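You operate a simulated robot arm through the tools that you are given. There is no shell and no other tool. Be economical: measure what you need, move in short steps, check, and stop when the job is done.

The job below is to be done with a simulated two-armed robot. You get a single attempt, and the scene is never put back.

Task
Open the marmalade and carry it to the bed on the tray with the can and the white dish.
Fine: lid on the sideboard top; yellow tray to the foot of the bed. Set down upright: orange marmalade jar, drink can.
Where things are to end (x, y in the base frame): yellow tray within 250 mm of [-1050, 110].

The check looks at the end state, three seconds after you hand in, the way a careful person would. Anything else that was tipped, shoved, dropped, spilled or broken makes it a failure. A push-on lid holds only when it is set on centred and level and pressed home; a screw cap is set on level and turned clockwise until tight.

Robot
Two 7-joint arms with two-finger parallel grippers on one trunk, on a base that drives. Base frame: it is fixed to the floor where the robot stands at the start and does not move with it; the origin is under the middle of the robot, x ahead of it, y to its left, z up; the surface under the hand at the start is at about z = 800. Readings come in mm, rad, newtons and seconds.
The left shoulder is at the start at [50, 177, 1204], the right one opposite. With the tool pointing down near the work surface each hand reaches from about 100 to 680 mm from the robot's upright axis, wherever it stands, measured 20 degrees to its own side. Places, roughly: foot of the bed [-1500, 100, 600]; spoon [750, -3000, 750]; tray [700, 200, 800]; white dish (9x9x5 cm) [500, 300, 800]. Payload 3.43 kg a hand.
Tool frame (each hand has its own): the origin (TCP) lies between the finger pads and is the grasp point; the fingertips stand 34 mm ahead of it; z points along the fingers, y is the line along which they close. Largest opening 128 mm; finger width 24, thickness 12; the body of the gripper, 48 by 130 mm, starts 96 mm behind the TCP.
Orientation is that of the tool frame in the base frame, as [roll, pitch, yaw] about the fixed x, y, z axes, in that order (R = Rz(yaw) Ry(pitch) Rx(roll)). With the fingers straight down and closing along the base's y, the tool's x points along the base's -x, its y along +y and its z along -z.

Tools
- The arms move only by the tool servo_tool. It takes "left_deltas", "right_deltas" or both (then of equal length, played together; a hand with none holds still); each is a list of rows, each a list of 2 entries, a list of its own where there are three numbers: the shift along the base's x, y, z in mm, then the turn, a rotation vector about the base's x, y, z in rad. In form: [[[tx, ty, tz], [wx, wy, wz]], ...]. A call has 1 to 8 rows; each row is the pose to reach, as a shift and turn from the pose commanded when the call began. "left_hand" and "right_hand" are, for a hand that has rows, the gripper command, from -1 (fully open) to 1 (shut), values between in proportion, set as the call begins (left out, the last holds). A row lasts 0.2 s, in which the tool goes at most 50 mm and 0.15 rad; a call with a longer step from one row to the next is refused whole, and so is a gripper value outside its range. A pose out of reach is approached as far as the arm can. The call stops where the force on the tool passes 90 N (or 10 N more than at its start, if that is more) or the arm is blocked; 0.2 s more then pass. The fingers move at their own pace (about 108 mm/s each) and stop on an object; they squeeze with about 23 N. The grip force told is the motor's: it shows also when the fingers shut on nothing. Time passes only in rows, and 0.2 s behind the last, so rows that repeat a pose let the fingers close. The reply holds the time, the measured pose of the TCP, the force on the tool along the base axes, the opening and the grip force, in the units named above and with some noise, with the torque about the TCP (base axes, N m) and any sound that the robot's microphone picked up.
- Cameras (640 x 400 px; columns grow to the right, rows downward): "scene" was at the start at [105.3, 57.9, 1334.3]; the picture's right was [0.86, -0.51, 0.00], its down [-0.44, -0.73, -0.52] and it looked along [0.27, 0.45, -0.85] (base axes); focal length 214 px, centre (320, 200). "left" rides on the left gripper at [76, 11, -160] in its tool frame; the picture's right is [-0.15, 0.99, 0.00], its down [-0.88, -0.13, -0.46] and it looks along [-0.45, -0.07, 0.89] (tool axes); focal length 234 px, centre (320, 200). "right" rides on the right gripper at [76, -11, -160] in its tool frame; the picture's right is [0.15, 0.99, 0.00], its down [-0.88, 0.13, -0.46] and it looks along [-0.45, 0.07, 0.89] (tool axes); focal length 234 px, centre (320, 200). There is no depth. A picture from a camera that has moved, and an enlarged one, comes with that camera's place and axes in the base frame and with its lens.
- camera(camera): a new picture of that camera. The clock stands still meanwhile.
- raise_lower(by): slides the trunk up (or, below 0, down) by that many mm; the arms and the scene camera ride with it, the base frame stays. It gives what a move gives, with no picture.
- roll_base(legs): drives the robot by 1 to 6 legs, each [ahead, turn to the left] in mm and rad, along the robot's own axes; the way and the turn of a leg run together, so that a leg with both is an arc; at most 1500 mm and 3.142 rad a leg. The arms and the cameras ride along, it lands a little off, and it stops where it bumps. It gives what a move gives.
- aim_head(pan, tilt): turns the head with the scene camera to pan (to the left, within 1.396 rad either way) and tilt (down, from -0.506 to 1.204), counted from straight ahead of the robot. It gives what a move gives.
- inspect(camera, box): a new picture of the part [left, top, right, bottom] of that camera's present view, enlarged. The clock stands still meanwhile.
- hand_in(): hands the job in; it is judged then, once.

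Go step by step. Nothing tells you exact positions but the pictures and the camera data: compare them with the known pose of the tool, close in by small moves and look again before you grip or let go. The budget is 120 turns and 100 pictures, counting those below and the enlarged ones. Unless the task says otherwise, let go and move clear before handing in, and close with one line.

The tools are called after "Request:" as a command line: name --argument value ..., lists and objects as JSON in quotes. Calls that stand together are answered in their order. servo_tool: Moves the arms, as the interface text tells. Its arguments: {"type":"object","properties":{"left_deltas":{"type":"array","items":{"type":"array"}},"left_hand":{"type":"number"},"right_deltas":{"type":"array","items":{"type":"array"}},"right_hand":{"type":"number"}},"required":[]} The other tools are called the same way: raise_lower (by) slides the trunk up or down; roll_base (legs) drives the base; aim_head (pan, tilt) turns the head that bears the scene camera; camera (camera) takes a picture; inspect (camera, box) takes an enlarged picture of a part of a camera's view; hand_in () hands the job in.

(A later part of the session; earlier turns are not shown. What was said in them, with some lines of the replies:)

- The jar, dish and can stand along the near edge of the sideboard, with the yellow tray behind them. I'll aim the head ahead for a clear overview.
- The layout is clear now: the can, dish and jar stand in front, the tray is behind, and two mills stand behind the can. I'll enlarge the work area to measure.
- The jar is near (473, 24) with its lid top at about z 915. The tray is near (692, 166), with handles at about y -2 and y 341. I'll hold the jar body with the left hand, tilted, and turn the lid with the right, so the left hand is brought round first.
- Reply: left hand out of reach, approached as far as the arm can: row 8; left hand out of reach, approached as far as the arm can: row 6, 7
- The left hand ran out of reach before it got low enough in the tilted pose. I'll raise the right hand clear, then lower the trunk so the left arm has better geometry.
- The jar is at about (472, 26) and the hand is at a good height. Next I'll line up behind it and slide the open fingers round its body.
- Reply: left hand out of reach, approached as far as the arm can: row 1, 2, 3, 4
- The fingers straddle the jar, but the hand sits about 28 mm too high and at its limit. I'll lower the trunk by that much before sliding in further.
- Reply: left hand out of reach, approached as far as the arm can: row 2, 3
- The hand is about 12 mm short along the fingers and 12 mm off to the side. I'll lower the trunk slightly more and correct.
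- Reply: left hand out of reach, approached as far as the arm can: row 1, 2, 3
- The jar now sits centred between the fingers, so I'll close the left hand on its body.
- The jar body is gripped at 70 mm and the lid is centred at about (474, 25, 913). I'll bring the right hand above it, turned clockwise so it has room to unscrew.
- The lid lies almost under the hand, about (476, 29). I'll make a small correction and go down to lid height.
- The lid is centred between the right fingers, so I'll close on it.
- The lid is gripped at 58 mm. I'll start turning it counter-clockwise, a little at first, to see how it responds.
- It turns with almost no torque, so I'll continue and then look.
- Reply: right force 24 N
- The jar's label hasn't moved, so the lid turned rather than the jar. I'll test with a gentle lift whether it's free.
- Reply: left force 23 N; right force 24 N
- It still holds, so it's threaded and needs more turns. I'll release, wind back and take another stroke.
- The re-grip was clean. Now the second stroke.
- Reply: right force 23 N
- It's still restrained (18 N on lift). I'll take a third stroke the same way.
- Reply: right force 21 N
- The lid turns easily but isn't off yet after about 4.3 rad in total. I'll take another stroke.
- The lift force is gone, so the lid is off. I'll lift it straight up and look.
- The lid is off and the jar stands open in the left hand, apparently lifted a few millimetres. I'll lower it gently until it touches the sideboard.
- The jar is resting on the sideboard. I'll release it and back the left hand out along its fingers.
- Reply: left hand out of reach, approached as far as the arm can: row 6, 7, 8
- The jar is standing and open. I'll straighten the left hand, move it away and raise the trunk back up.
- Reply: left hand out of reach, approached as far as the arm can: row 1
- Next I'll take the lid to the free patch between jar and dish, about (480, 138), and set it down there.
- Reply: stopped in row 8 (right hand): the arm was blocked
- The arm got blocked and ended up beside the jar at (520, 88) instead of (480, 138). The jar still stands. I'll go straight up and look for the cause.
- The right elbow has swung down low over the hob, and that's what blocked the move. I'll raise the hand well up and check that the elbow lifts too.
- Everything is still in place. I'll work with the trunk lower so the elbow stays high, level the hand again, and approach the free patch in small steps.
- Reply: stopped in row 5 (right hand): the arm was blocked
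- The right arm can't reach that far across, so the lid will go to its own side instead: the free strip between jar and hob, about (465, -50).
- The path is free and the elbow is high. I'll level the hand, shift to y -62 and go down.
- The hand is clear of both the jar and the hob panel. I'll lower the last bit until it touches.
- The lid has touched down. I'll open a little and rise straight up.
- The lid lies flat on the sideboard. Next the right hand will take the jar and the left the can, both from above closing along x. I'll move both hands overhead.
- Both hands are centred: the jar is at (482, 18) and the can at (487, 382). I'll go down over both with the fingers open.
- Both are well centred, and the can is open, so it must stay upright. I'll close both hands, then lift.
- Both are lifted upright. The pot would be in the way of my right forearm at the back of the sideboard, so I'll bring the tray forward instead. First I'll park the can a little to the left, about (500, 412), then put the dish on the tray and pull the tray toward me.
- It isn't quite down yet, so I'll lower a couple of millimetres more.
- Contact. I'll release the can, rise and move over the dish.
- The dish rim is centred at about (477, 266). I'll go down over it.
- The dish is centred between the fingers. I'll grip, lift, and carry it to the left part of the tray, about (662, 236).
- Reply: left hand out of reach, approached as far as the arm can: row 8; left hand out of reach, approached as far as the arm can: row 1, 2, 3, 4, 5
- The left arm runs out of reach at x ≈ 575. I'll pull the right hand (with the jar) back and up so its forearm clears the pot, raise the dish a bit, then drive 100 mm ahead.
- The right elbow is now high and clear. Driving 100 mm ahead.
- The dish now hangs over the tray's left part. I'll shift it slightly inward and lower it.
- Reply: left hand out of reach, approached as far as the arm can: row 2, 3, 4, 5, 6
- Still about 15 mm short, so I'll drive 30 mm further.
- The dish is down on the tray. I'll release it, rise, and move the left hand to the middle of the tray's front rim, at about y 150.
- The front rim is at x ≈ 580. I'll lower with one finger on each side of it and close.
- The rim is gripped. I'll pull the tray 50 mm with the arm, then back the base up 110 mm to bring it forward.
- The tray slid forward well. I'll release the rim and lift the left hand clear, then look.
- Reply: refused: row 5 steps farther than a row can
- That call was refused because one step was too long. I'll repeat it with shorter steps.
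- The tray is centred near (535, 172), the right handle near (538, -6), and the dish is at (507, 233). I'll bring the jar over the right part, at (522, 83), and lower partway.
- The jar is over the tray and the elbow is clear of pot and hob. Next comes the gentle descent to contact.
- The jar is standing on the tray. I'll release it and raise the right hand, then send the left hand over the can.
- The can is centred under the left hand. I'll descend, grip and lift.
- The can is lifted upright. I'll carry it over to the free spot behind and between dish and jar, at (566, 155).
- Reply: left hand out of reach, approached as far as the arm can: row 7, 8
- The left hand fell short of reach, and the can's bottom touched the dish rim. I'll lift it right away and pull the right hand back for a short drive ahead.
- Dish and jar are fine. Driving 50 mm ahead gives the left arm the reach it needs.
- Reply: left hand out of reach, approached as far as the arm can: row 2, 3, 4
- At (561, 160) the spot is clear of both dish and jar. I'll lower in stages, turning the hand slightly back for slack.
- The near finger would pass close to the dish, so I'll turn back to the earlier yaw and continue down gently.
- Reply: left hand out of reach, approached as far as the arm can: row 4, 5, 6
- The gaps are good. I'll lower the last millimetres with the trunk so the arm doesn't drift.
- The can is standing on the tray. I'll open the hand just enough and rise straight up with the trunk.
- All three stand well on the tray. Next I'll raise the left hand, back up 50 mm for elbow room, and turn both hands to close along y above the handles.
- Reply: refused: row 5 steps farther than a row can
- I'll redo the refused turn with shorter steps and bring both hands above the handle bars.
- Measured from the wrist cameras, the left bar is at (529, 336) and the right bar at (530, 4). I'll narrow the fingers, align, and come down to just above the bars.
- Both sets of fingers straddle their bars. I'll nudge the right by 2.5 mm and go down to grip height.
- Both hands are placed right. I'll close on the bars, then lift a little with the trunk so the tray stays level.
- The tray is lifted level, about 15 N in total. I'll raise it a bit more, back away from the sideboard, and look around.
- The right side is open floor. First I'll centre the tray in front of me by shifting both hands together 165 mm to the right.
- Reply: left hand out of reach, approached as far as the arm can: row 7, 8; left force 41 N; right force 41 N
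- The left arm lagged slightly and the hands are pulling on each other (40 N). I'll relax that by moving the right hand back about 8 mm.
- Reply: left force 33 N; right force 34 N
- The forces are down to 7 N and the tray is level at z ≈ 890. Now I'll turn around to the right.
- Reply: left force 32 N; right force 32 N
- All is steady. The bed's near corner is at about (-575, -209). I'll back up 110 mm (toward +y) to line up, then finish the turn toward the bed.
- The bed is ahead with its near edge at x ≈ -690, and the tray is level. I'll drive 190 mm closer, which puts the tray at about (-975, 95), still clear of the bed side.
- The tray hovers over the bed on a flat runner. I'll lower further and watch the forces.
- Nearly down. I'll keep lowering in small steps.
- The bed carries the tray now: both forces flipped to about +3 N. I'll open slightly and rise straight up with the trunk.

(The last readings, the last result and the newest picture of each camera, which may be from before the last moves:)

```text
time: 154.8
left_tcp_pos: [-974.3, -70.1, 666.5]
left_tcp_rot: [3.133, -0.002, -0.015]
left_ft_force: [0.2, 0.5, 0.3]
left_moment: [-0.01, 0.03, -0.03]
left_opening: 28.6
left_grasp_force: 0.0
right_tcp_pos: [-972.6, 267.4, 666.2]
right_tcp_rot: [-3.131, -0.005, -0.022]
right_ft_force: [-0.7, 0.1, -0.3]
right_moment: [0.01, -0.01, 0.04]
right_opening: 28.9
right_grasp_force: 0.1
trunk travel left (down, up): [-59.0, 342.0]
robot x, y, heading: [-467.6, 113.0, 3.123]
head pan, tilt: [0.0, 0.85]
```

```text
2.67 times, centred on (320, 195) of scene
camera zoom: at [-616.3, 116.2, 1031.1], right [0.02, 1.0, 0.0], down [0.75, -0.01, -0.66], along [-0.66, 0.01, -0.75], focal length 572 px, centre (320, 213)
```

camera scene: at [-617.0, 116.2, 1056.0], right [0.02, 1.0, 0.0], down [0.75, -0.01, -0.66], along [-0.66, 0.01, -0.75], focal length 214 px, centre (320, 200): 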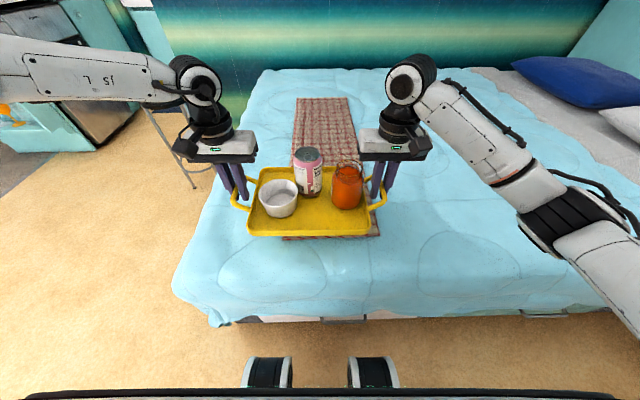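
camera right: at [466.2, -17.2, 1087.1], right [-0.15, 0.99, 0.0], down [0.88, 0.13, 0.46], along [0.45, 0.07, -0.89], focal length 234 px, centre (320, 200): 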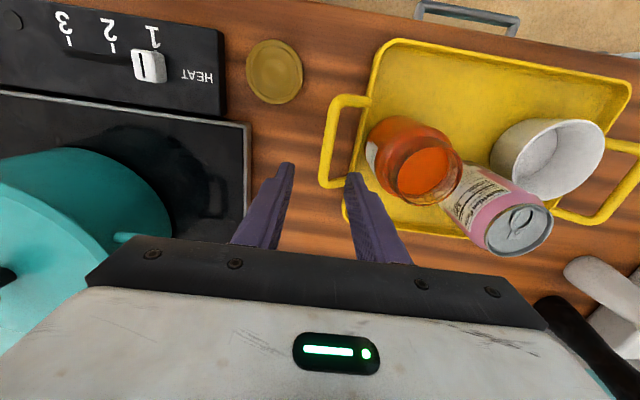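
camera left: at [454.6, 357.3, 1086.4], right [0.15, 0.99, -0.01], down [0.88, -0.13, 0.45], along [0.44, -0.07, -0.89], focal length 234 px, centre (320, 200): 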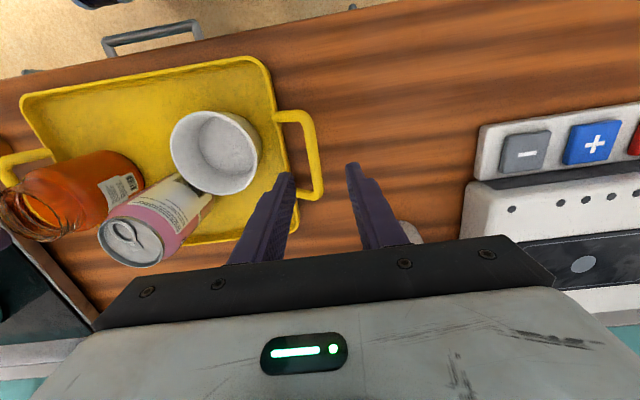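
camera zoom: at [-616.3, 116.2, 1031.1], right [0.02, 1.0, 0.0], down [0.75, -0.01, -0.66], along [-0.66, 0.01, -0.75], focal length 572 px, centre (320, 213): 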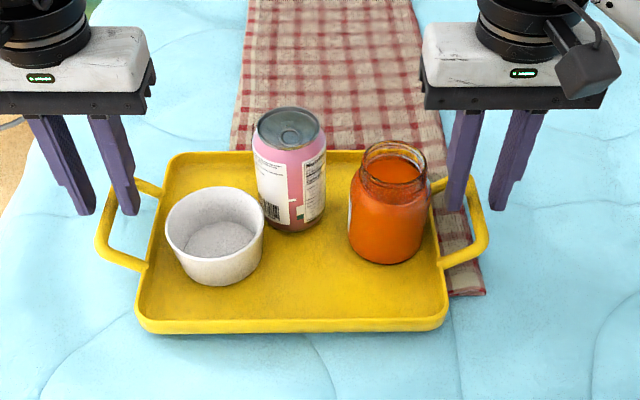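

The tray sits flat on the bed with all three items upright, and the fingers are clear. I'll rise, back away and take a last look.

Request:
raise_lower --by 200

Request:
roll_base --legs '[[-200, 0]]'

Request:
camera --camera "scene"

```text
time: 157.0
left_tcp_pos: [-973.4, -69.4, 866.7]
left_tcp_rot: [3.132, -0.002, -0.014]
left_ft_force: [-0.3, 0.3, 0.3]
left_moment: [0.0, 0.02, 0.02]
left_opening: 28.7
left_grasp_force: 0.0
right_tcp_pos: [-973.2, 267.9, 866.3]
right_tcp_rot: [-3.131, -0.006, -0.024]
right_ft_force: [-0.7, -0.4, -0.3]
right_moment: [-0.04, -0.01, -0.06]
right_opening: 29.1
right_grasp_force: 0.0
trunk travel left (down, up): [-259.0, 142.0]
robot x, y, heading: [-465.1, 115.6, 3.121]
head pan, tilt: [0.0, 0.85]
```

```text
time: 158.6
left_tcp_pos: [-775.2, -73.9, 866.0]
left_tcp_rot: [3.13, -0.002, -0.016]
left_ft_force: [-0.2, 0.7, 0.6]
left_moment: [0.0, 0.02, -0.02]
left_opening: 29.1
left_grasp_force: 0.1
right_tcp_pos: [-774.5, 262.7, 865.5]
right_tcp_rot: [-3.131, -0.004, -0.023]
right_ft_force: [0.1, -0.4, -0.6]
right_moment: [-0.02, 0.0, -0.01]
right_opening: 28.9
right_grasp_force: 0.0
trunk travel left (down, up): [-259.0, 142.0]
robot x, y, heading: [-273.0, 106.2, 3.118]
head pan, tilt: [0.0, 0.85]
```

```text
2 pictures are left
camera scene: at [-417.5, 112.3, 1231.2], right [0.02, 1.0, 0.0], down [0.75, -0.02, -0.66], along [-0.66, 0.01, -0.75], focal length 214 px, centre (320, 200)
```

scene: 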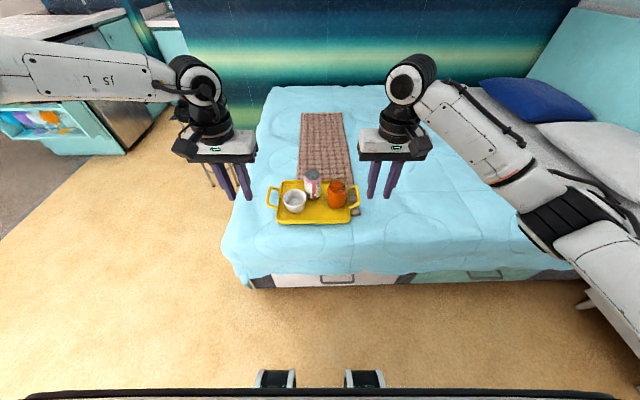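

The tray rests on the bed at about (-974, 98), with the jar, can and dish upright and both hands clear. The lid is lying on the sideboard, so I'm handing in.

Request:
hand_in

```text
The job is handed in.
```

The marmalade is open, its lid is lying on the sideboard, and the yellow tray is on the bed at about (-974, 98) with the jar, can and white dish standing upright on it.
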